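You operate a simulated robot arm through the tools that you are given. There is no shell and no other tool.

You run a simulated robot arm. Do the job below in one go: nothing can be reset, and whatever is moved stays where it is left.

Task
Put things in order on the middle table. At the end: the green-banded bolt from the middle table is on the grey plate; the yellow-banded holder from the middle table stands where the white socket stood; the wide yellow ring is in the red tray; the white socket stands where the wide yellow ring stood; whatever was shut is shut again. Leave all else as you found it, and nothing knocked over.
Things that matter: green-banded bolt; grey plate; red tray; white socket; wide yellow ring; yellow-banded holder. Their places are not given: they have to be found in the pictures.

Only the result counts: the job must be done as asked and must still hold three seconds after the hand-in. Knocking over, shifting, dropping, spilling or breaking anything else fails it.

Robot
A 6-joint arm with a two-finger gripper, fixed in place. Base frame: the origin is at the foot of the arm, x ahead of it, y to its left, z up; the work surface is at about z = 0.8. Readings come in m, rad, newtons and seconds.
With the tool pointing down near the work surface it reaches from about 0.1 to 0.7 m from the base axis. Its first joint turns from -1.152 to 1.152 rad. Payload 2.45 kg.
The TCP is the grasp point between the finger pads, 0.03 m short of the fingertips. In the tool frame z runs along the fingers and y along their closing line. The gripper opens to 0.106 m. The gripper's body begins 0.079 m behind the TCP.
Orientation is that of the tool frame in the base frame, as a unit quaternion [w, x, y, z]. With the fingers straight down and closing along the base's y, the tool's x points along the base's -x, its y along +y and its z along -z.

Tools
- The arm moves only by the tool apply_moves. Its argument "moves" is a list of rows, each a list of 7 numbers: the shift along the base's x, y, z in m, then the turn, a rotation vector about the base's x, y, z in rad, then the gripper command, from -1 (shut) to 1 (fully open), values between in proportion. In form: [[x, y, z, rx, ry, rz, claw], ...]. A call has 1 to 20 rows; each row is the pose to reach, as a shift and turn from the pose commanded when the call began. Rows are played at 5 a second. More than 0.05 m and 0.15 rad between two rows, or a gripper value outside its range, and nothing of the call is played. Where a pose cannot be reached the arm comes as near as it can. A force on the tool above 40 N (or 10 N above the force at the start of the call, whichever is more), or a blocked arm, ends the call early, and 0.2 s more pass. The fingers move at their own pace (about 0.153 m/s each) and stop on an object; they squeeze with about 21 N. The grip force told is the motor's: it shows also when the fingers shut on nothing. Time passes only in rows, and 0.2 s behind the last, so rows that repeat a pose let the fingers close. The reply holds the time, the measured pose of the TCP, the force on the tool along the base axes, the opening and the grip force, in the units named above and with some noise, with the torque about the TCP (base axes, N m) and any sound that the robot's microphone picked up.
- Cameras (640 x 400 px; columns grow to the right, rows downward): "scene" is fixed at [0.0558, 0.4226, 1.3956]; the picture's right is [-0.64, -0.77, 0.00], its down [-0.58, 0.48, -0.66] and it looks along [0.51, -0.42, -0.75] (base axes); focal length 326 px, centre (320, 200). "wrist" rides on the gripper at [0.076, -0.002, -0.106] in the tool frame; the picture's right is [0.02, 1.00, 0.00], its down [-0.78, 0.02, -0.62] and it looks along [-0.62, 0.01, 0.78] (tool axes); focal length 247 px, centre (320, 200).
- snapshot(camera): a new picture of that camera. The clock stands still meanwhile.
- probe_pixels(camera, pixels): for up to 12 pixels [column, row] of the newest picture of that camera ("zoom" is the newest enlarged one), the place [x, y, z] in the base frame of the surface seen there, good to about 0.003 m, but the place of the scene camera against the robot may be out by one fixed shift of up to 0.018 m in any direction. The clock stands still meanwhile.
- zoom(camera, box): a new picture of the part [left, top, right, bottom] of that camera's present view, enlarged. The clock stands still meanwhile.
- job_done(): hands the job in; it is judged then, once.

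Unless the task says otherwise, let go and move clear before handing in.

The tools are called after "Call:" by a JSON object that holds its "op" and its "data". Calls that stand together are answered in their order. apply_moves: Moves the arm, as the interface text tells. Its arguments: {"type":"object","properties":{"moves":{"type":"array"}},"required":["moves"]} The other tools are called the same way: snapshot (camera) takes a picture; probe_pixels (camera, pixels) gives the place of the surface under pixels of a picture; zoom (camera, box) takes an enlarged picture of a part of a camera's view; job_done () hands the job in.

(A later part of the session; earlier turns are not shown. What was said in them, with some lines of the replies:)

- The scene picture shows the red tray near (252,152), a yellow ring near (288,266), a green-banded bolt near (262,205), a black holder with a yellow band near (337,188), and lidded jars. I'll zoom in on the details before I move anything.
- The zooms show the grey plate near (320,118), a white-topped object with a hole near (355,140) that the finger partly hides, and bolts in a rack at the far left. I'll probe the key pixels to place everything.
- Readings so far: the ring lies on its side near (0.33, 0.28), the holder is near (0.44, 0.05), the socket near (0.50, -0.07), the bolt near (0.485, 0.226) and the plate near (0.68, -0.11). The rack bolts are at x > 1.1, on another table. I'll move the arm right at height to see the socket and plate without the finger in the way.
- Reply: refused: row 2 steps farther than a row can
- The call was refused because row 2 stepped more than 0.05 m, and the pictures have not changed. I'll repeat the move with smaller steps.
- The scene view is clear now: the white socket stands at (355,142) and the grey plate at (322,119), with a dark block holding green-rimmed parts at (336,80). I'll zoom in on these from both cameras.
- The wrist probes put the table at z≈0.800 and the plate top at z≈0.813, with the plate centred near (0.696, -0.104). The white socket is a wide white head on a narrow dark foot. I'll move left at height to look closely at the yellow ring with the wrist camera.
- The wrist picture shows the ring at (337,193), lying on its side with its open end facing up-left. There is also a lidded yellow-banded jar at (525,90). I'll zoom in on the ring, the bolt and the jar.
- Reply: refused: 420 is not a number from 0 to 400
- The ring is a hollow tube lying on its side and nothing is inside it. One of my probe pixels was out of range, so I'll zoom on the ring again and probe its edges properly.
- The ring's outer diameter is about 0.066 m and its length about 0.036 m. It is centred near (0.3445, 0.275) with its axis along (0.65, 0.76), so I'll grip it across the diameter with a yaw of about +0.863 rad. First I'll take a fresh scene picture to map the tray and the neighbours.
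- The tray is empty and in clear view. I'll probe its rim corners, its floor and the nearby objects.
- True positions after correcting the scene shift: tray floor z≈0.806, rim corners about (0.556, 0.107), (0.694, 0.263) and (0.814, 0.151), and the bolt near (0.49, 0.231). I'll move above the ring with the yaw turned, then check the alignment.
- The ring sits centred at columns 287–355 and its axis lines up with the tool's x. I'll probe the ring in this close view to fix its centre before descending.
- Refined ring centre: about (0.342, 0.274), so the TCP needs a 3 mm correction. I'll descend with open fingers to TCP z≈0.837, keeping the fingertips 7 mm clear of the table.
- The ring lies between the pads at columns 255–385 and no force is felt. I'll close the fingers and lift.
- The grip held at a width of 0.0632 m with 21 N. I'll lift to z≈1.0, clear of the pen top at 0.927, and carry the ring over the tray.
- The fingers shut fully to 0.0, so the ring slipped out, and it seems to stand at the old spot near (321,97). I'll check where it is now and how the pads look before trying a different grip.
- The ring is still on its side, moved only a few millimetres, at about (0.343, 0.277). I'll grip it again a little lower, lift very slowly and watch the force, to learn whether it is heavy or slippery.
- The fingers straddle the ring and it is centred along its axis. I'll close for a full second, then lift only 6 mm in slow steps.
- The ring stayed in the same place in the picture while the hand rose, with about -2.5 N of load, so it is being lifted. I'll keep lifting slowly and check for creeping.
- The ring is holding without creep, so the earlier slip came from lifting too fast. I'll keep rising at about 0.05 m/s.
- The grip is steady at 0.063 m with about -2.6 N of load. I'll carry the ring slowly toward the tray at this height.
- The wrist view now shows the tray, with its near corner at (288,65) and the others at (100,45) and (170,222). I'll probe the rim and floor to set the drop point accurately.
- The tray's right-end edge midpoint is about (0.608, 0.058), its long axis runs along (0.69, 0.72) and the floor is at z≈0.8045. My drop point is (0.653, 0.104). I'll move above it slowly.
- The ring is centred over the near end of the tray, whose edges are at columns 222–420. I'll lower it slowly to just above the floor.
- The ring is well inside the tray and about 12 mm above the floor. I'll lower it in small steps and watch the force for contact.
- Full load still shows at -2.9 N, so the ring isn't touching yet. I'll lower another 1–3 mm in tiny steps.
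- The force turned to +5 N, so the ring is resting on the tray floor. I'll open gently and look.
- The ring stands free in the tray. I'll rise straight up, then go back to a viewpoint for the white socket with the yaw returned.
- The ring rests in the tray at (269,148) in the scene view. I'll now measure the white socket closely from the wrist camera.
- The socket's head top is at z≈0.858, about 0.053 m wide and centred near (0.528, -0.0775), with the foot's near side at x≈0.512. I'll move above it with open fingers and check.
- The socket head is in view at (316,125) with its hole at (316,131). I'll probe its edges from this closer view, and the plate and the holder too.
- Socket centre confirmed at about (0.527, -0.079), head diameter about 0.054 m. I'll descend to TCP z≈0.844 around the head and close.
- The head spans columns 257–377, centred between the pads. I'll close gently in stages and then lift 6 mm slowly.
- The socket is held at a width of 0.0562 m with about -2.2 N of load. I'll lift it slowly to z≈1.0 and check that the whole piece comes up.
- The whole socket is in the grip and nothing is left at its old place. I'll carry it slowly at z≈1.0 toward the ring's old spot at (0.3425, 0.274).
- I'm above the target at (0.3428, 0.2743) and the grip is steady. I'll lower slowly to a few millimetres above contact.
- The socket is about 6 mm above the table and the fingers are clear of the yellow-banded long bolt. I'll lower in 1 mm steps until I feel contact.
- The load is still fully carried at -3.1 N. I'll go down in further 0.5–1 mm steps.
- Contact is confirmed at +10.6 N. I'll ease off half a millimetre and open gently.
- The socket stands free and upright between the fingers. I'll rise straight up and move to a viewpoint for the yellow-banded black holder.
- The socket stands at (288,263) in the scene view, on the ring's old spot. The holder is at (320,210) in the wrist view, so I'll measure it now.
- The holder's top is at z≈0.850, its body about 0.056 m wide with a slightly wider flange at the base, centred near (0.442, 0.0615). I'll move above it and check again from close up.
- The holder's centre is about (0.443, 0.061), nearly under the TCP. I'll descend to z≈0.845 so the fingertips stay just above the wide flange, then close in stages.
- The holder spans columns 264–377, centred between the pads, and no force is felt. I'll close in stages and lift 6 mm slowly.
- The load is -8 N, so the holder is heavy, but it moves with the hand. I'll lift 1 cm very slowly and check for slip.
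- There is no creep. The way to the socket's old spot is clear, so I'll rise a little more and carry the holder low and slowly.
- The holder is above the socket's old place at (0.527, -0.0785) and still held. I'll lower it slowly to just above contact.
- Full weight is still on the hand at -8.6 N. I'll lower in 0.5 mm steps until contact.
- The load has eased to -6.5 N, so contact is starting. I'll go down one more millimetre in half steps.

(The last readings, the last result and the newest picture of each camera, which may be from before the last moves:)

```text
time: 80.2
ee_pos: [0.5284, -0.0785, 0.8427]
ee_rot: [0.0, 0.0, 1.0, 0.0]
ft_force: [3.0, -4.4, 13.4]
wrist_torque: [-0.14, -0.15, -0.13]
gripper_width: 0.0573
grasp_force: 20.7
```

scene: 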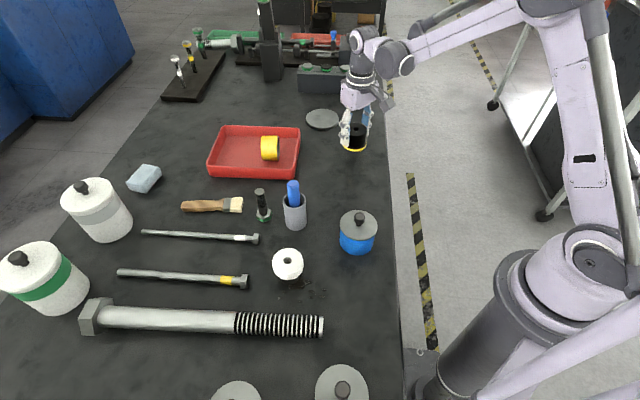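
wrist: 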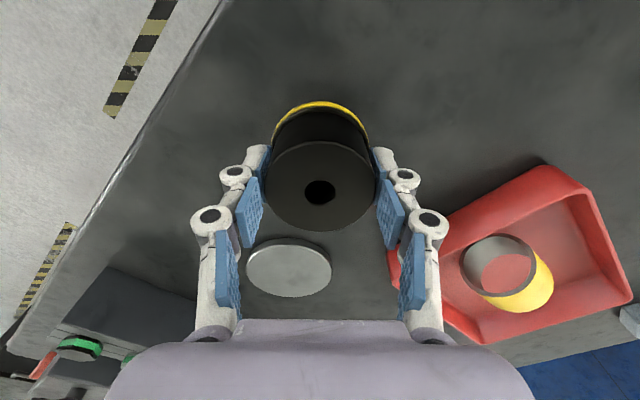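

Contact is firm at +13 N. I'll ease off half a millimetre and open gently.

Call:
{"op": "apply_moves", "data": {"moves": [[0, 0, 0.0005, 0, 0, 0, -1], [0, 0, 0.0007, 0, 0, 0, 0.14], [0, 0, 0.0007, 0, 0, 0, 0.28], [0, 0, 0.0007, 0, 0, 0, 0.45], [0, 0, 0.0007, 0, 0, 0, 0.6], [0, 0, 0.0007, 0, 0, 0, 0.6]]}}

Call:
{"op": "snapshot", "data": {"camera": "wrist"}}

```text
time: 81.6
ee_pos: [0.5271, -0.0782, 0.8423]
ee_rot: [0.0, -0.001, 1.0, 0.001]
ft_force: [-0.5, -0.7, -0.2]
wrist_torque: [-0.02, -0.01, 0.0]
gripper_width: 0.0848
grasp_force: 0.0
```

```text
taken
```

wrist: 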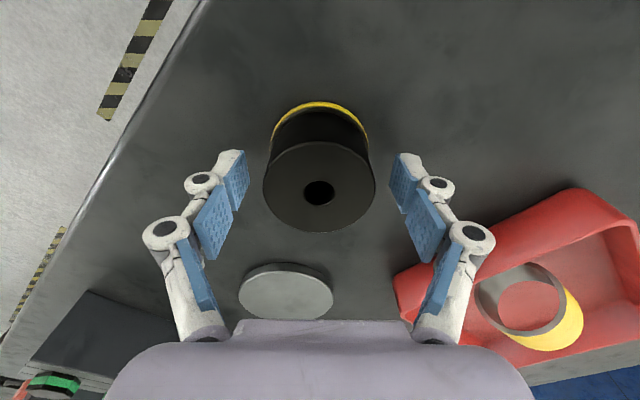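

The holder stands free on the socket's old place. I'll rise straight up and move to a viewpoint for the green-banded bolt.

Call:
{"op": "apply_moves", "data": {"moves": [[0, 0, 0.015, 0, 0, 0, 0.6], [0, 0, 0.045, 0, 0, 0, 0.6], [0, 0, 0.085, 0, 0, 0, 0.6], [0, 0, 0.125, 0, 0, 0, 0.6], [0, 0, 0.155, 0, 0, 0, 0.6], [-0.0219, 0.0337, 0.155, 0, 0, 0, 0.6], [-0.0438, 0.0674, 0.155, 0, 0, 0, 0.6], [-0.0658, 0.1012, 0.155, 0, 0, 0, 0.6], [-0.0877, 0.1349, 0.155, 0, 0, 0, 0.6], [-0.1096, 0.1686, 0.155, 0, 0, 0, 0.6], [-0.1315, 0.2023, 0.155, 0, 0, 0, 0.6], [-0.1535, 0.2361, 0.155, 0, 0, 0, 0.6], [-0.1754, 0.2698, 0.155, 0, 0, 0, 0.6], [-0.1973, 0.3035, 0.155, 0, 0, 0, 0.6], [-0.1973, 0.3035, 0.155, 0, 0, 0, 0.6]]}}

Call:
{"op": "snapshot", "data": {"camera": "wrist"}}

Call:
{"op": "snapshot", "data": {"camera": "scene"}}

```text
time: 84.8
ee_pos: [0.3324, 0.2252, 1.0]
ee_rot: [0.0, 0.0, 1.0, 0.0]
ft_force: [0.8, 0.1, 0.3]
wrist_torque: [-0.01, -0.02, 0.03]
gripper_width: 0.085
grasp_force: 0.0
```

```text
taken
```

wrist: 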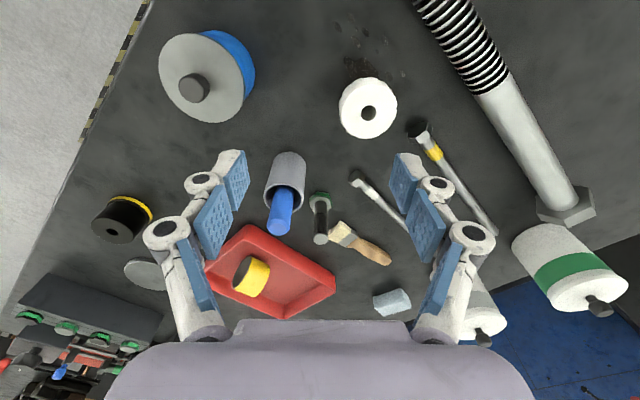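

```text
taken
```

scene: 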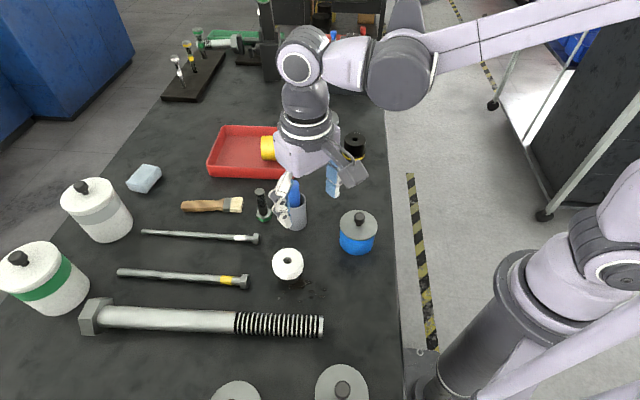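

The bolt shows at (320,215) in the wrist view with its green-banded head down, between the pen cup and the brush. I'll zoom and probe to plan a narrow grip.

Call:
{"op": "zoom", "data": {"camera": "wrist", "box": [255, 145, 385, 265]}}

Call:
{"op": "probe_pixels", "data": {"camera": "wrist", "pixels": [[320, 238], [314, 239], [326, 239], [320, 233], [320, 222], [320, 210], [320, 200], [312, 200], [328, 200], [320, 194], [344, 230], [350, 175]]}}

Call:
{"op": "probe_pixels", "data": {"camera": "wrist", "pixels": [[285, 160], [268, 190], [303, 190], [283, 205], [280, 230], [340, 222], [352, 233], [290, 240], [362, 183], [370, 105], [352, 105], [385, 105]]}}

```text
3.33 times, centred on (320, 205) of wrist
```

zoom: 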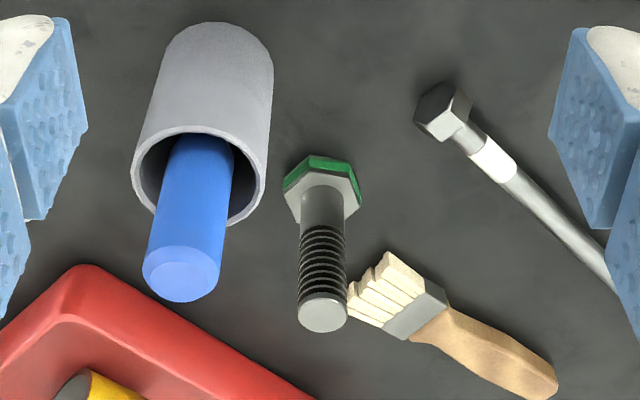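

```text
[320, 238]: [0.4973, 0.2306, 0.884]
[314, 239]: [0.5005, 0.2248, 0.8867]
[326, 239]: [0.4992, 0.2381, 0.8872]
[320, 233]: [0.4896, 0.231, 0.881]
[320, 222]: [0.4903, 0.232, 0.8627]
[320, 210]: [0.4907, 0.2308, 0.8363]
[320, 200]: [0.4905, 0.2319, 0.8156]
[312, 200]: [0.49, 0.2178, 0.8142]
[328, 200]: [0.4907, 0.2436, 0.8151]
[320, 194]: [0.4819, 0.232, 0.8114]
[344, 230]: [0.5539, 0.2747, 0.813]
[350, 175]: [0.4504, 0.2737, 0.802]
```

```text
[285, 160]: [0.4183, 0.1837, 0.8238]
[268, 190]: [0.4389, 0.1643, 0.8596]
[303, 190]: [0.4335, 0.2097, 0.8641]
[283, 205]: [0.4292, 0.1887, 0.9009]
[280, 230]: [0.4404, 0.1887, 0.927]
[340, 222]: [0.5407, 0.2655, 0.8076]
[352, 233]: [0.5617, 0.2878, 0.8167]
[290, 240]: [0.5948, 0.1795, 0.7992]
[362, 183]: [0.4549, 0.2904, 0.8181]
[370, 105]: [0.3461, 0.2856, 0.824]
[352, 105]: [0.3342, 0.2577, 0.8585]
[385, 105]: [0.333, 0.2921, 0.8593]
```

The bolt's axis is near (0.498, 0.2315) with its top at z≈0.886. The cup is centred near (0.442, 0.187) and the brush tip near (0.541, 0.266). With the fingers closing along y and opened only 0.05 m, there is room, so I'll move above it.

Call:
{"op": "apply_moves", "data": {"moves": [[0.042, 0.0016, 0, 0, 0, 0, 0.2], [0.084, 0.0032, 0, 0, 0, 0, -0.05], [0.126, 0.0049, 0, 0, 0, 0, -0.05], [0.168, 0.0065, 0, 0, 0, 0, -0.05], [0.168, 0.0065, -0.03, 0, 0, 0, -0.05], [0.168, 0.0065, -0.04, 0, 0, 0, -0.05], [0.168, 0.0065, -0.04, 0, 0, 0, -0.05]]}}

Call:
{"op": "snapshot", "data": {"camera": "wrist"}}

Call:
{"op": "snapshot", "data": {"camera": "scene"}}

```text
time: 86.4
ee_pos: [0.4991, 0.2321, 0.958]
ee_rot: [0.0, 0.0, 1.0, 0.0]
ft_force: [-0.7, 0.8, 0.0]
wrist_torque: [-0.01, -0.03, -0.03]
gripper_width: 0.0503
grasp_force: 0.2
```

```text
taken
```

wrist: 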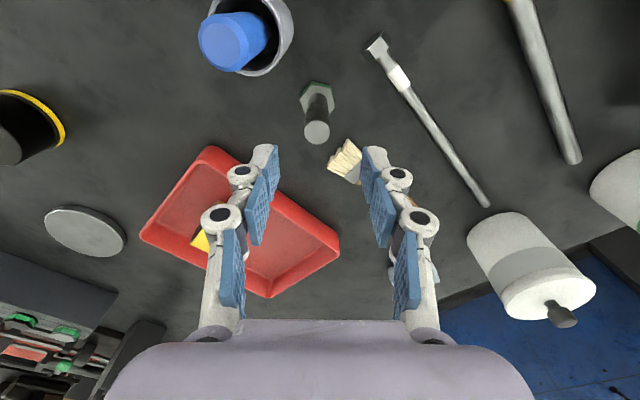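

```text
taken
```

scene: 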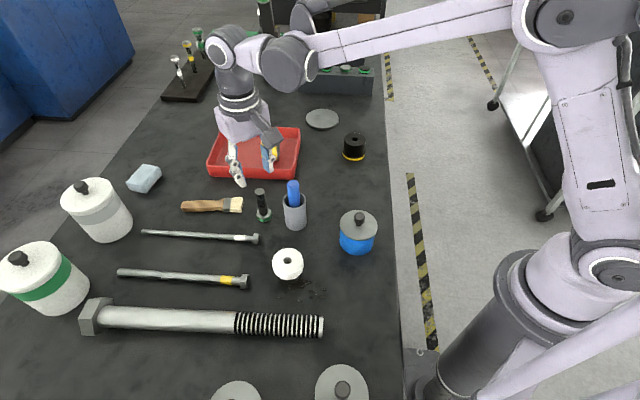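

The bolt's top face is at (317,131), just left of centre. I'll probe it and the close neighbours.

Call:
{"op": "probe_pixels", "data": {"camera": "wrist", "pixels": [[317, 132], [307, 132], [327, 132], [317, 122], [317, 142], [317, 112], [318, 105], [317, 90], [330, 100], [304, 100], [345, 155], [265, 70]]}}

Call:
{"op": "zoom", "data": {"camera": "wrist", "box": [270, 60, 370, 160]}}

```text
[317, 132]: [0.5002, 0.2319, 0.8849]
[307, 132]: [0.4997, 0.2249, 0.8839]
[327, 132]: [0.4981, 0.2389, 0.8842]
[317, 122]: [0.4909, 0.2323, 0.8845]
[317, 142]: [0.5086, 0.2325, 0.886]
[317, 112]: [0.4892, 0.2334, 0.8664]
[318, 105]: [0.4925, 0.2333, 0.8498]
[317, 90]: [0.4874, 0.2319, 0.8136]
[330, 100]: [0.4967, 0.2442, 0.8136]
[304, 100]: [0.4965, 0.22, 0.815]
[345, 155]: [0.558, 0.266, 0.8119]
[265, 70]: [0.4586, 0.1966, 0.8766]
```

```text
4.00 times, centred on (320, 110) of wrist
```

zoom: 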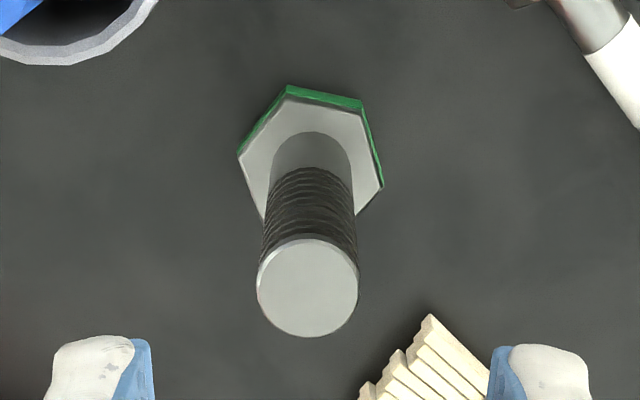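

The bolt's top centre is about (0.4995, 0.232, 0.885) with a shaft about 0.017 m thick. I'll descend to TCP z≈0.858 and keep the fingertips above the head and the brush.

Call:
{"op": "apply_moves", "data": {"moves": [[0.0013, 0.0005, -0.02, 0, 0, 0, -0.05], [0.0013, 0.0005, -0.045, 0, 0, 0, -0.05], [0.0013, 0.0005, -0.07, 0, 0, 0, -0.05], [0.0013, 0.0005, -0.09, 0, 0, 0, -0.05], [0.0013, 0.0005, -0.101, 0, 0, 0, -0.05], [0.0013, 0.0005, -0.101, 0, 0, 0, -0.05]]}}

Call:
{"op": "snapshot", "data": {"camera": "wrist"}}

Call:
{"op": "zoom", "data": {"camera": "scene", "box": [200, 140, 340, 240]}}

```text
time: 87.8
ee_pos: [0.4993, 0.234, 0.8563]
ee_rot: [0.0, -0.001, 1.0, 0.0]
ft_force: [-0.5, -0.6, -0.9]
wrist_torque: [-0.01, -0.01, 0.01]
gripper_width: 0.0503
grasp_force: 0.0
```

```text
taken
```

wrist: 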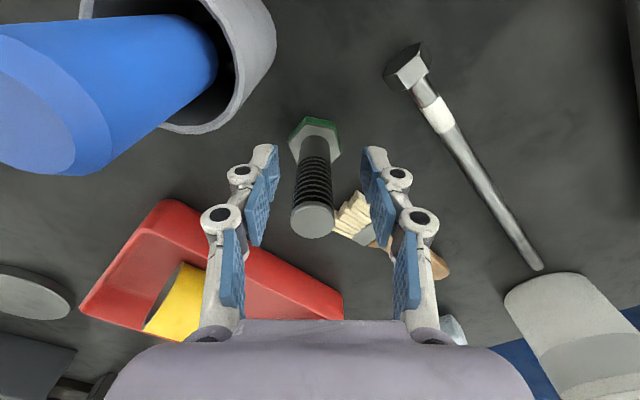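

```text
4.00 times, centred on (270, 190) of scene
```

zoom: 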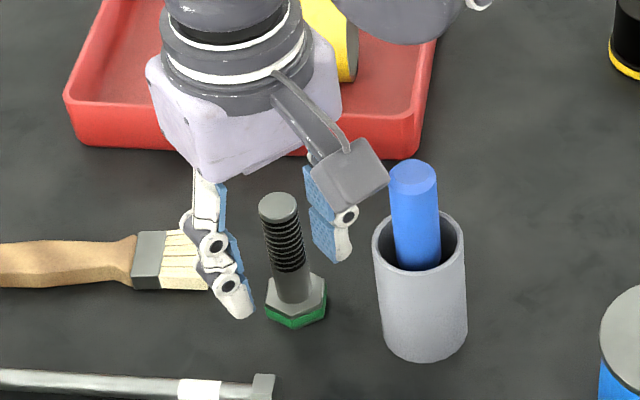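

The bolt sits about 8 px left of the finger midline. I'll shift 3 mm in -y to centre it before closing.

Call:
{"op": "apply_moves", "data": {"moves": [[0, -0.0015, 0, 0, 0, 0, -0.05], [0, -0.003, 0, 0, 0, 0, -0.05], [0, -0.003, 0, 0, 0, 0, -0.05]]}}

Call:
{"op": "snapshot", "data": {"camera": "wrist"}}

```text
time: 88.6
ee_pos: [0.4992, 0.2287, 0.8572]
ee_rot: [0.001, 0.0, 1.0, 0.0]
ft_force: [0.3, -0.4, 0.7]
wrist_torque: [0.0, 0.01, 0.03]
gripper_width: 0.05
grasp_force: 0.0
```

```text
taken
```

wrist: 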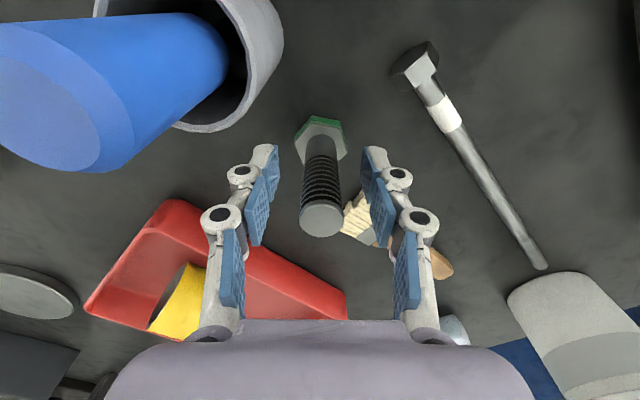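

The bolt is now centred at column 321. I'll close in stages and lift 6 mm slowly.

Call:
{"op": "apply_moves", "data": {"moves": [[0, 0, 0, 0, 0, 0, -0.4], [0, 0, 0, 0, 0, 0, -0.58], [0, 0, 0, 0, 0, 0, -0.7], [0, 0, 0, 0, 0, 0, -1], [0, 0, 0, 0, 0, 0, -1], [0, 0, 0, 0, 0, 0, -1], [0, 0, 0, 0, 0, 0, -1], [0, 0, 0.002, 0, 0, 0, -1], [0, 0, 0.004, 0, 0, 0, -1], [0, 0, 0.006, 0, 0, 0, -1]]}}

Call:
{"op": "snapshot", "data": {"camera": "wrist"}}

Call:
{"op": "zoom", "data": {"camera": "scene", "box": [200, 140, 340, 240]}}

```text
time: 90.8
ee_pos: [0.4996, 0.2296, 0.8633]
ee_rot: [0.0, -0.001, 1.0, 0.0]
ft_force: [-0.8, 0.4, -4.2]
wrist_torque: [-0.01, 0.02, -0.01]
gripper_width: 0.0195
grasp_force: 21.1
```

```text
taken
```

wrist: 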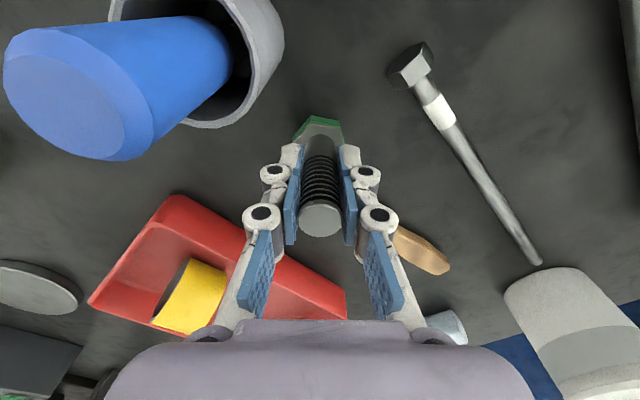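

```text
4.00 times, centred on (270, 190) of scene
```

zoom: 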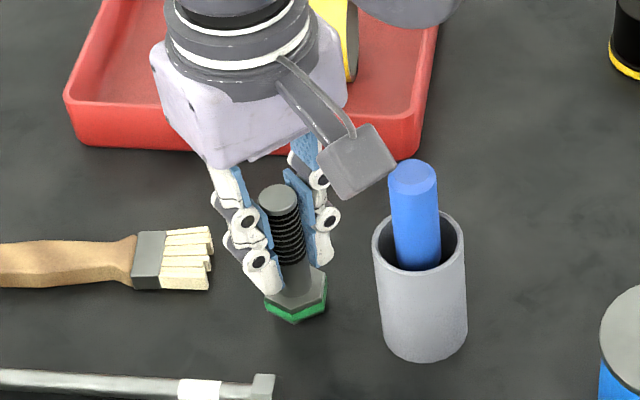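

The bolt is held at a width of 0.0195 m with about -4 N of load. I'll lift it slowly to z≈0.965 to clear the tray rim and the pen.

Call:
{"op": "apply_moves", "data": {"moves": [[0, 0, 0.002, 0, 0, 0, -1], [0, 0, 0.005, 0, 0, 0, -1], [0, 0, 0.01, 0, 0, 0, -1], [0, 0, 0.016, 0, 0, 0, -1], [0, 0, 0.023, 0, 0, 0, -1], [0, 0, 0.03, 0, 0, 0, -1], [0, 0, 0.037, 0, 0, 0, -1], [0, 0, 0.044, 0, 0, 0, -1], [0, 0, 0.051, 0, 0, 0, -1], [0, 0, 0.058, 0, 0, 0, -1], [0, 0, 0.065, 0, 0, 0, -1], [0, 0, 0.072, 0, 0, 0, -1], [0, 0, 0.079, 0, 0, 0, -1], [0, 0, 0.086, 0, 0, 0, -1], [0, 0, 0.092, 0, 0, 0, -1], [0, 0, 0.097, 0, 0, 0, -1], [0, 0, 0.1, 0, 0, 0, -1], [0, 0, 0.101, 0, 0, 0, -1], [0, 0, 0.101, 0, 0, 0, -1]]}}

Call:
{"op": "snapshot", "data": {"camera": "wrist"}}

Call:
{"op": "snapshot", "data": {"camera": "scene"}}

```text
time: 94.8
ee_pos: [0.4983, 0.2299, 0.9652]
ee_rot: [0.0, 0.0, 1.0, 0.0]
ft_force: [-0.1, 0.0, -2.7]
wrist_torque: [-0.01, -0.05, 0.02]
gripper_width: 0.0194
grasp_force: 20.9
```

```text
taken
```

wrist: 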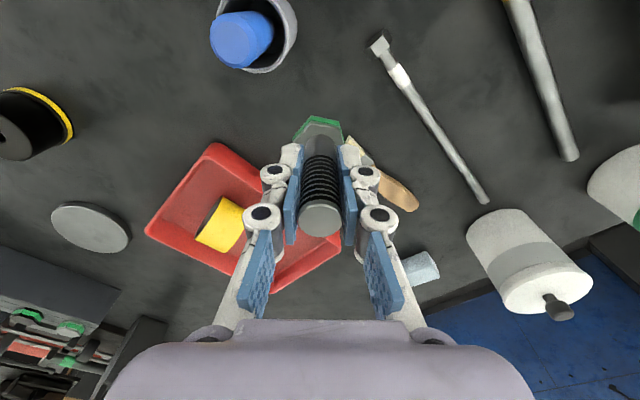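

```text
taken
```

scene: 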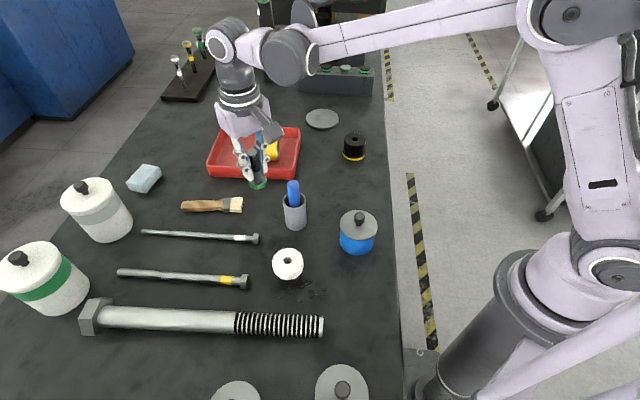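

The bolt hangs straight in the grip and its old spot is clear. I'll carry it slowly toward the plate.

Call:
{"op": "apply_moves", "data": {"moves": [[0.0019, -0.0033, 0, 0, 0, 0, -1], [0.0056, -0.01, 0, 0, 0, 0, -1], [0.0111, -0.02, 0, 0, 0, 0, -1], [0.0186, -0.0333, 0, 0, 0, 0, -1], [0.0269, -0.0483, 0, 0, 0, 0, -1], [0.0353, -0.0633, 0, 0, 0, 0, -1], [0.0436, -0.0783, 0, 0, 0, 0, -1], [0.052, -0.0932, 0, 0, 0, 0, -1], [0.0604, -0.1082, 0, 0, 0, 0, -1], [0.0687, -0.1232, 0, 0, 0, 0, -1], [0.0771, -0.1382, 0, 0, 0, 0, -1], [0.0854, -0.1532, 0, 0, 0, 0, -1], [0.0938, -0.1682, 0, 0, 0, 0, -1], [0.1021, -0.1832, 0, 0, 0, 0, -1], [0.1105, -0.1981, 0, 0, 0, 0, -1], [0.1188, -0.2131, 0, 0, 0, 0, -1], [0.1263, -0.2264, 0, 0, 0, 0, -1], [0.1318, -0.2364, 0, 0, 0, 0, -1], [0.1356, -0.2431, 0, 0, 0, 0, -1], [0.1374, -0.2464, 0, 0, 0, 0, -1]]}}

Call:
{"op": "snapshot", "data": {"camera": "wrist"}}

Call:
{"op": "snapshot", "data": {"camera": "scene"}}

```text
time: 99.0
ee_pos: [0.6359, -0.0177, 0.9646]
ee_rot: [-0.001, -0.001, 1.0, 0.0]
ft_force: [-0.3, -0.6, -2.9]
wrist_torque: [0.02, 0.01, -0.01]
gripper_width: 0.0194
grasp_force: 21.5
```

```text
taken
```

wrist: 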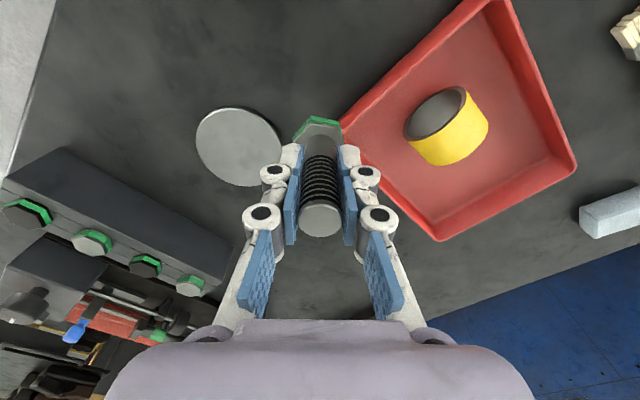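

```text
taken
```

scene: 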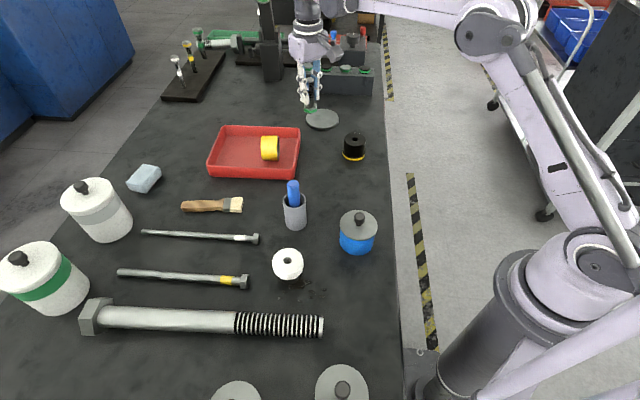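

The plate is now clearly visible at (240,147) in the wrist view. I'll probe its edges for an exact centre.

Call:
{"op": "probe_pixels", "data": {"camera": "wrist", "pixels": [[240, 147], [198, 145], [278, 145], [240, 110], [240, 182], [210, 120], [270, 125], [210, 170], [262, 170], [225, 147], [255, 147], [240, 130]]}}

Call:
{"op": "zoom", "data": {"camera": "wrist", "box": [180, 90, 340, 190]}}

```text
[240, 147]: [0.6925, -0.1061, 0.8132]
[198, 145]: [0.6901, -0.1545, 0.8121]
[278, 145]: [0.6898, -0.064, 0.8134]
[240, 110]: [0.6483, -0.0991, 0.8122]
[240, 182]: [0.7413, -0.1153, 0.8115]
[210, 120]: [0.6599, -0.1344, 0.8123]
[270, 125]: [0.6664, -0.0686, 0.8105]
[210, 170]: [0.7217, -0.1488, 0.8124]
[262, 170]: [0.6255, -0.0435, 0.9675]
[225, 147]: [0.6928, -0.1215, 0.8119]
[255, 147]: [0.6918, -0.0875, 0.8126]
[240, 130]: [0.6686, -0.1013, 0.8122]
```

```text
4.00 times, centred on (260, 140) of wrist
```

zoom: 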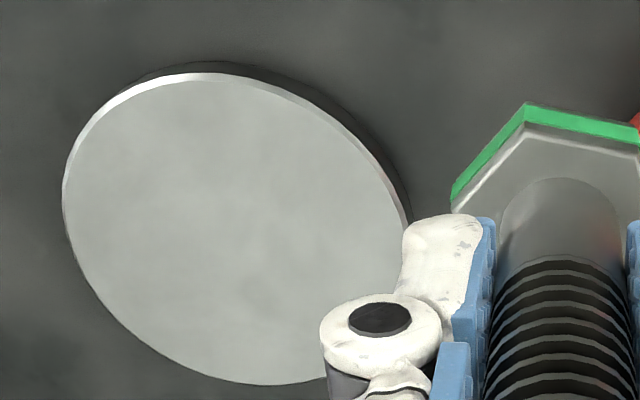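

The plate's centre is about (0.694, -0.107), its radius about 0.048 m and its top at z≈0.812. I'll set the bolt at (0.685, -0.106), which is well inside, and move there slowly.

Call:
{"op": "apply_moves", "data": {"moves": [[0.0009, -0.0018, 0, 0, 0, 0, -1], [0.0034, -0.0062, 0, 0, 0, 0, -1], [0.0077, -0.0142, 0, 0, 0, 0, -1], [0.0126, -0.0231, 0, 0, 0, 0, -1], [0.0179, -0.0328, 0, 0, 0, 0, -1], [0.0232, -0.0425, 0, 0, 0, 0, -1], [0.0285, -0.0523, 0, 0, 0, 0, -1], [0.0338, -0.062, 0, 0, 0, 0, -1], [0.0387, -0.0709, 0, 0, 0, 0, -1], [0.0435, -0.0797, 0, 0, 0, 0, -1], [0.0469, -0.0859, 0, 0, 0, 0, -1], [0.0483, -0.0886, 0, 0, 0, 0, -1], [0.0483, -0.0886, 0, 0, 0, 0, -1]]}}

Call:
{"op": "snapshot", "data": {"camera": "wrist"}}

Call:
{"op": "snapshot", "data": {"camera": "scene"}}

```text
time: 101.8
ee_pos: [0.6745, -0.1016, 0.9607]
ee_rot: [0.0, -0.001, 1.0, 0.001]
ft_force: [-0.4, 0.8, -2.0]
wrist_torque: [0.01, 0.0, 0.01]
gripper_width: 0.0193
grasp_force: 20.9
out of reach, approached as far as the arm can: row 10, 11, 12, 13
```

```text
taken
```

wrist: 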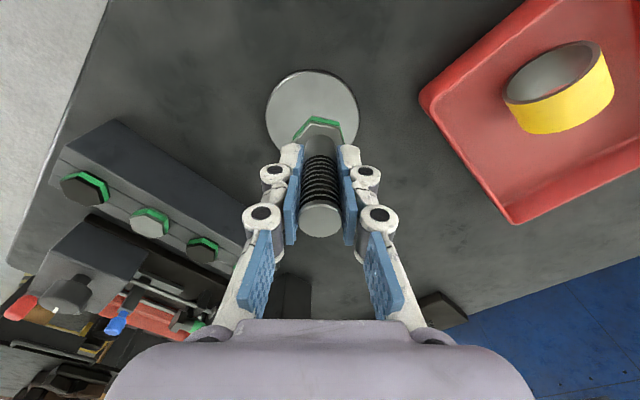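

```text
taken
```

scene: 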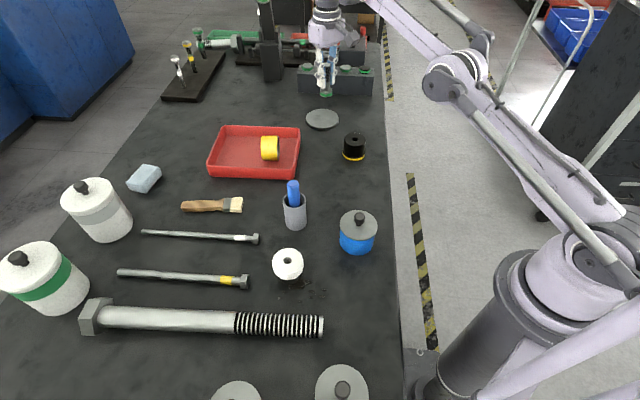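

The arm reached its limit at (0.6745, -0.1016), still over the plate, and reach improves lower down. I'll lower slowly and watch the actual position.

Call:
{"op": "apply_moves", "data": {"moves": [[-0.003, 0, -0.003, 0, 0, 0, -1], [-0.003, 0, -0.008, 0, 0, 0, -1], [-0.003, 0, -0.014, 0, 0, 0, -1], [-0.003, 0, -0.02, 0, 0, 0, -1], [-0.003, 0, -0.026, 0, 0, 0, -1], [-0.003, 0, -0.032, 0, 0, 0, -1], [-0.003, 0, -0.037, 0, 0, 0, -1], [-0.003, 0, -0.04, 0, 0, 0, -1], [-0.003, 0, -0.04, 0, 0, 0, -1]]}}

Call:
{"op": "snapshot", "data": {"camera": "wrist"}}

```text
time: 103.8
ee_pos: [0.6721, -0.1036, 0.9205]
ee_rot: [-0.001, 0.0, 1.0, 0.001]
ft_force: [-0.7, -0.5, -2.8]
wrist_torque: [0.01, -0.02, -0.01]
gripper_width: 0.0192
grasp_force: 20.8
```

```text
taken
```

wrist: 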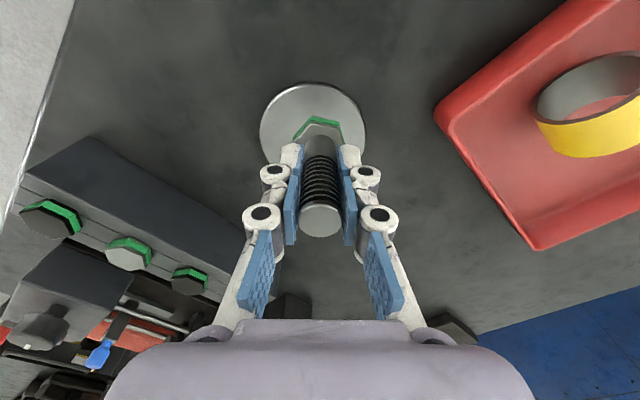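

No limit this time, and the hand is at (0.672, -0.103, 0.9205). I'll lower further while easing toward (0.684, -0.106).

Call:
{"op": "apply_moves", "data": {"moves": [[0.001, -0.0003, -0.003, 0, 0, 0, -1], [0.003, -0.001, -0.008, 0, 0, 0, -1], [0.005, -0.0015, -0.014, 0, 0, 0, -1], [0.007, -0.002, -0.02, 0, 0, 0, -1], [0.009, -0.0025, -0.026, 0, 0, 0, -1], [0.011, -0.003, -0.031, 0, 0, 0, -1], [0.012, -0.003, -0.034, 0, 0, 0, -1], [0.012, -0.003, -0.035, 0, 0, 0, -1], [0.012, -0.003, -0.035, 0, 0, 0, -1]]}}

Call:
{"op": "snapshot", "data": {"camera": "wrist"}}

Call:
{"op": "snapshot", "data": {"camera": "scene"}}

```text
time: 105.8
ee_pos: [0.6832, -0.1062, 0.8845]
ee_rot: [0.0, 0.0, 1.0, 0.0]
ft_force: [-0.6, -0.1, -3.2]
wrist_torque: [-0.01, -0.01, 0.02]
gripper_width: 0.0196
grasp_force: 20.9
```

```text
taken
```

wrist: 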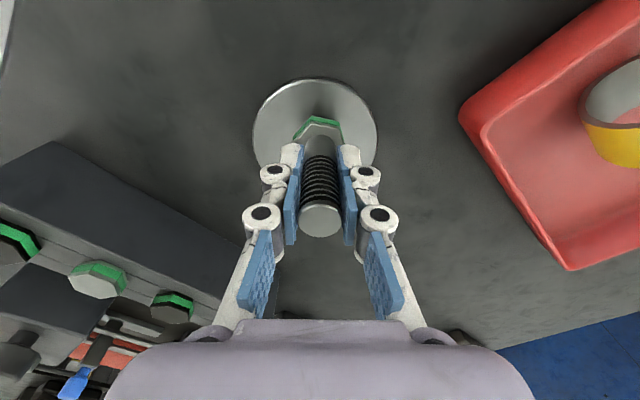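

```text
taken
```

scene: 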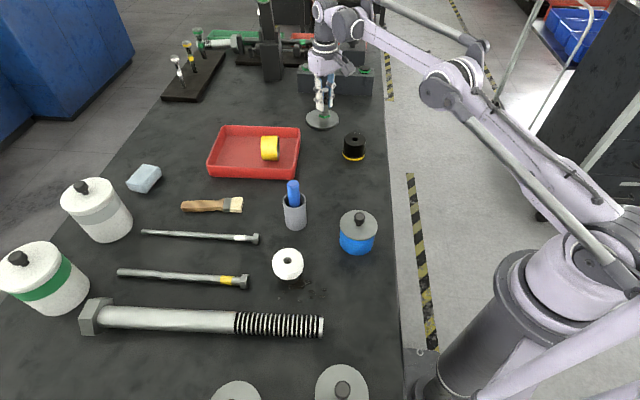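

The bolt is over the plate, centred at (0.683, -0.106), with about 14 mm to go. I'll lower slowly.

Call:
{"op": "apply_moves", "data": {"moves": [[0, 0, -0.002, 0, 0, 0, -1], [0, 0, -0.005, 0, 0, 0, -1], [0, 0, -0.008, 0, 0, 0, -1], [0, 0, -0.0105, 0, 0, 0, -1], [0, 0, -0.012, 0, 0, 0, -1], [0, 0, -0.013, 0, 0, 0, -1], [0, 0, -0.013, 0, 0, 0, -1]]}}

```text
time: 107.4
ee_pos: [0.6839, -0.1052, 0.8733]
ee_rot: [0.0, 0.0, 1.0, 0.0]
ft_force: [0.4, 0.0, -2.6]
wrist_torque: [-0.01, 0.02, -0.01]
gripper_width: 0.0194
grasp_force: 21.0
```

Call:
{"op": "apply_moves", "data": {"moves": [[0, 0, -0.0005, 0, 0, 0, -1], [0, 0, -0.001, 0, 0, 0, -1], [0, 0, -0.001, 0, 0, 0, -1]]}}

```text
time: 108.2
ee_pos: [0.6843, -0.105, 0.8717]
ee_rot: [0.0, 0.0, 1.0, 0.0]
ft_force: [-0.3, -0.2, -2.2]
wrist_torque: [0.01, 0.02, -0.01]
gripper_width: 0.0194
grasp_force: 20.7
```

The load is still about -2.2 N, so there's no contact yet. I'll keep going in half-millimetre steps.

Call:
{"op": "apply_moves", "data": {"moves": [[0, 0, -0.0005, 0, 0, 0, -1], [0, 0, -0.001, 0, 0, 0, -1], [0, 0, -0.001, 0, 0, 0, -1]]}}

```text
time: 109.0
ee_pos: [0.684, -0.1047, 0.8722]
ee_rot: [0.001, 0.0, 1.0, 0.0]
ft_force: [-0.1, 0.6, -3.1]
wrist_torque: [0.01, -0.01, 0.03]
gripper_width: 0.0194
grasp_force: 21.2
```

Call:
{"op": "apply_moves", "data": {"moves": [[0, 0, -0.0005, 0, 0, 0, -1], [0, 0, -0.001, 0, 0, 0, -1], [0, 0, -0.001, 0, 0, 0, -1]]}}

```text
time: 109.8
ee_pos: [0.6836, -0.1052, 0.8689]
ee_rot: [0.0, 0.0, 1.0, 0.0]
ft_force: [-0.5, -0.6, -2.7]
wrist_torque: [0.02, 0.0, -0.03]
gripper_width: 0.0193
grasp_force: 21.2
```

There's still no contact at a commanded z of about 0.8695. I'll take a quick look at the gap and continue.

Call:
{"op": "apply_moves", "data": {"moves": [[0, 0, -0.0005, 0, 0, 0, -1], [0, 0, -0.001, 0, 0, 0, -1], [0, 0, -0.001, 0, 0, 0, -1]]}}

Call:
{"op": "zoom", "data": {"camera": "scene", "box": [290, 70, 360, 135]}}

Call:
{"op": "zoom", "data": {"camera": "wrist", "box": [240, 60, 400, 160]}}

```text
time: 110.6
ee_pos: [0.6831, -0.1045, 0.8684]
ee_rot: [0.0, -0.001, 1.0, 0.0]
ft_force: [1.5, 0.7, 3.4]
wrist_torque: [0.03, -0.06, 0.0]
gripper_width: 0.0196
grasp_force: 21.3
```

```text
6.15 times, centred on (325, 102) of scene
```

zoom: 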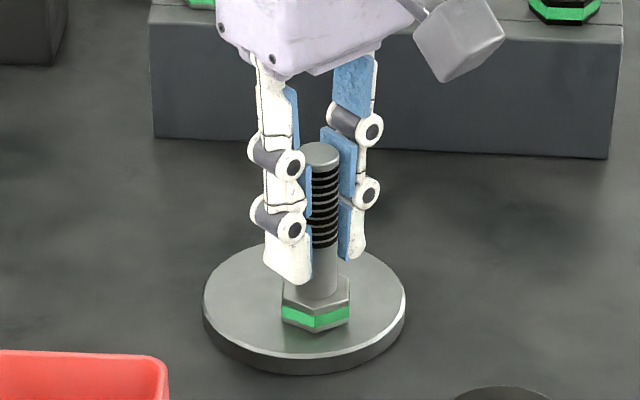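

```text
4.00 times, centred on (320, 110) of wrist
```

zoom: 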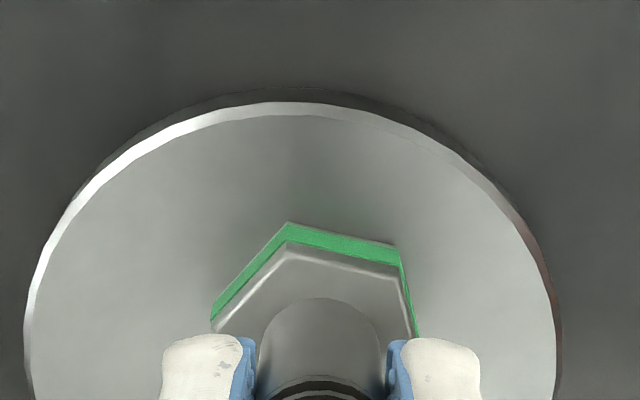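

Contact is made at +3.4 N, and the bolt head sits flat and well inside the plate. I'll open gently in stages.

Call:
{"op": "apply_moves", "data": {"moves": [[0, 0, 0.0003, 0, 0, 0, -1], [0, 0, 0.0003, 0, 0, 0, -0.56], [0, 0, 0.0003, 0, 0, 0, -0.45], [0, 0, 0.0003, 0, 0, 0, -0.3], [0, 0, 0.0003, 0, 0, 0, -0.15], [0, 0, 0.0003, 0, 0, 0, 0.0], [0, 0, 0.0003, 0, 0, 0, 0.0]]}}

Call:
{"op": "snapshot", "data": {"camera": "wrist"}}

Call:
{"op": "zoom", "data": {"camera": "scene", "box": [290, 70, 360, 135]}}

```text
time: 112.2
ee_pos: [0.6827, -0.1051, 0.8701]
ee_rot: [0.001, 0.0, 1.0, 0.0]
ft_force: [-0.4, -0.1, 0.2]
wrist_torque: [0.01, 0.0, -0.02]
gripper_width: 0.0528
grasp_force: 0.2
```

```text
taken
```

wrist: 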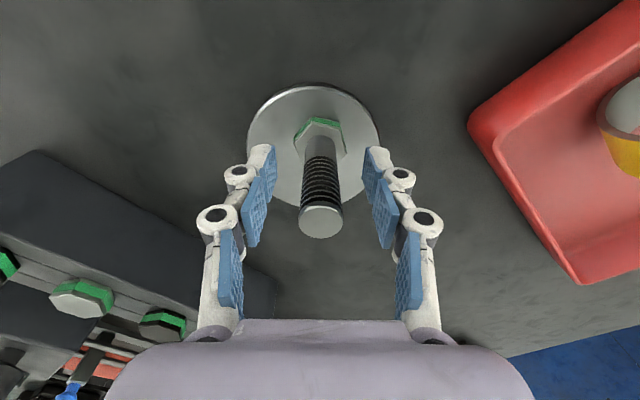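

```text
6.15 times, centred on (325, 102) of scene
```

zoom: 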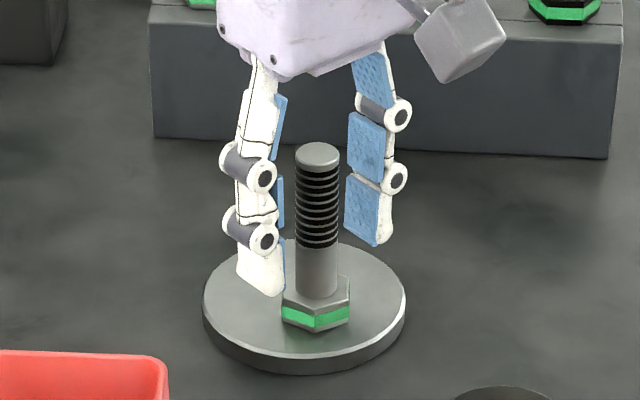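

The bolt stands free and upright on the plate. I'll rise straight up, easing slightly toward the base to stay in reach, and then move clear.

Call:
{"op": "apply_moves", "data": {"moves": [[0, 0, 0.01, 0, 0, 0, 0.0], [0, 0, 0.025, 0, 0, 0, 0.0], [-0.002, 0, 0.045, 0, 0, 0, 0.0], [-0.006, 0, 0.065, 0, 0, 0, 0.0], [-0.015, 0, 0.09, 0, 0, 0, 0.0], [-0.03, 0, 0.115, 0, 0, 0, 0.0], [-0.07, 0, 0.125, 0, 0, 0, 0.0], [-0.11, 0, 0.13, 0, 0, 0, 0.0], [-0.15, -0.01, 0.13, 0, 0, 0, 0.0], [-0.19, -0.02, 0.13, 0, 0, 0, 0.0], [-0.23, -0.03, 0.13, 0, 0, 0, 0.0], [-0.27, -0.04, 0.13, 0, 0, 0, 0.0], [-0.31, -0.05, 0.13, 0, 0, 0, 0.0], [-0.35, -0.06, 0.13, 0, 0, 0, 0.0], [-0.39, -0.07, 0.13, 0, 0, 0, 0.0], [-0.39, -0.07, 0.13, 0, 0, 0, 0.0]]}}

Call:
{"op": "snapshot", "data": {"camera": "scene"}}

Call:
{"op": "snapshot", "data": {"camera": "wrist"}}

```text
time: 115.6
ee_pos: [0.294, -0.177, 0.9981]
ee_rot: [0.0, -0.001, 1.0, 0.0]
ft_force: [-0.4, 0.8, 0.2]
wrist_torque: [0.01, 0.03, 0.01]
gripper_width: 0.0529
grasp_force: 0.0
```

```text
taken
```

scene: 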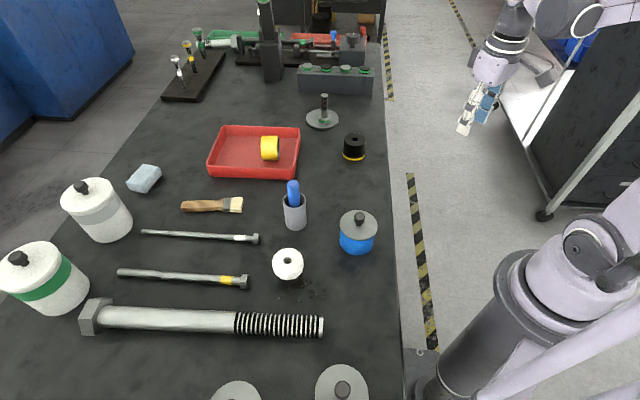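

```text
taken
```

wrist: 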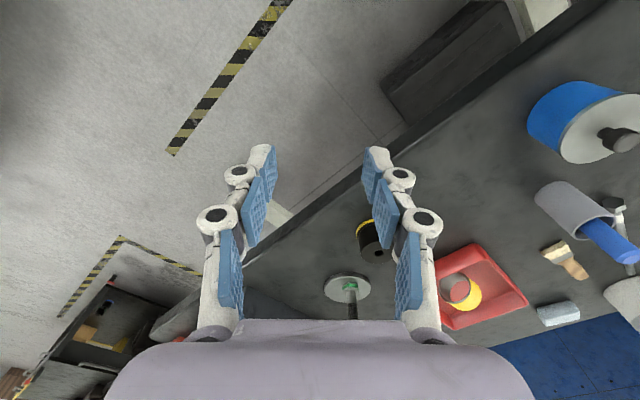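

All four pieces seem to be in place. I'll zoom in and probe to check the final positions, and confirm nothing else moved.

Call:
{"op": "zoom", "data": {"camera": "scene", "box": [290, 85, 390, 170]}}

Call:
{"op": "zoom", "data": {"camera": "scene", "box": [180, 160, 400, 297]}}

Call:
{"op": "probe_pixels", "data": {"camera": "scene", "pixels": [[288, 262], [276, 258], [301, 258], [288, 252], [288, 268], [354, 139], [345, 139], [363, 139], [354, 134], [354, 144], [323, 97], [269, 148]]}}

```text
4.71 times, centred on (340, 128) of scene
```

zoom: 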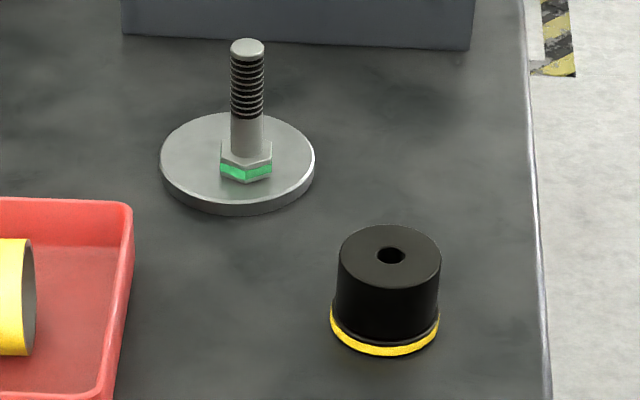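

```text
2.91 times, centred on (290, 228) of scene
```

zoom: 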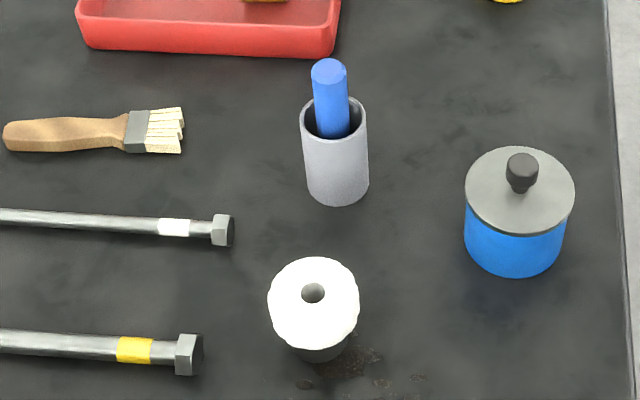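

```text
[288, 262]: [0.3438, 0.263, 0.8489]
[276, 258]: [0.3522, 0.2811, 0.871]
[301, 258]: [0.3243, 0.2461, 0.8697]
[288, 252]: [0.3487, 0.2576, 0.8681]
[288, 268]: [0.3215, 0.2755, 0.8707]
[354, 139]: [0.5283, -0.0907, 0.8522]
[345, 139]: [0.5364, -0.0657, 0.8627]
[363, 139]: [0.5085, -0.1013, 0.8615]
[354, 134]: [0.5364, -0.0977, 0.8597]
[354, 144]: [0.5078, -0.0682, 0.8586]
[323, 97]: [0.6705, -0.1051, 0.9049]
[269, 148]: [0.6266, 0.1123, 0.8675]
```

The socket, holder and bolt are where they should be, upright and on target. As a last check I'll compare the tray with my earlier zoom of the same box, along with the jars and long bolts.

Call:
{"op": "zoom", "data": {"camera": "scene", "box": [190, 100, 330, 187]}}

Call:
{"op": "zoom", "data": {"camera": "scene", "box": [0, 150, 340, 360]}}

```text
4.57 times, centred on (260, 144) of scene
```

zoom: 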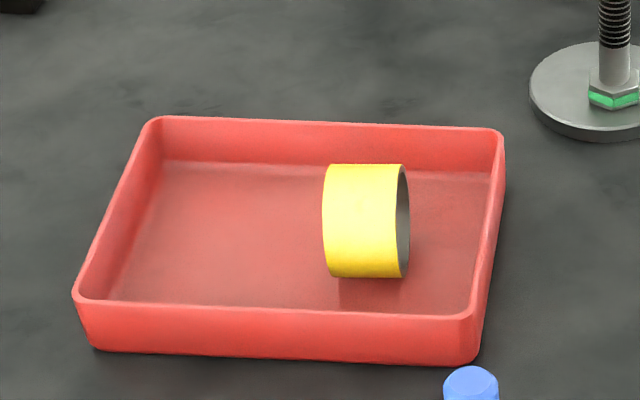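

```text
1.88 times, centred on (170, 255) of scene
```

zoom: 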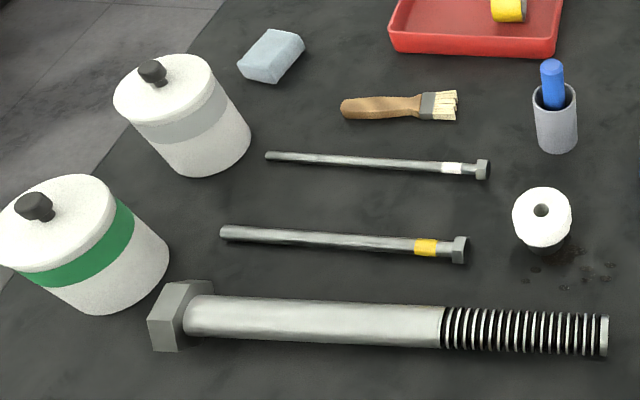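

The tray corners match the earlier zoom at (150,118), (503,132), (75,295) and (478,360), and the ring rests inside. The jars are shut, the other pieces have not moved, and the hand is clear and empty, so I'm handing the job in.

Call:
{"op": "job_done", "data": {}}

```text
The job is handed in.
```

I handed the job in with all four pieces moved. The last pictures showed each one on its target:

- **Wide yellow ring:** it lies in the red tray, on its side as it was before.
- **White socket:** it stands upright where the ring was, at about (0.343, 0.274).
- **Yellow-banded holder:** it stands upright where the white socket was, at about (0.527, -0.078). I took this to be the black cylinder with a hole in the top. A lidded jar near the front edge also has a yellow band, and I left it alone.
- **Green-banded bolt:** it stands head-down on the grey plate, about 1 cm from the plate's centre.

I opened nothing, so the jars are still shut. In the last pictures the tray was exactly where it started, and nothing else had been shifted or knocked over.

The ring slipped out of the grip on the first lift, because I raised it too fast. It stayed on the table and moved only a few millimetres. I used its original place, measured before the slip, as the target for the socket.
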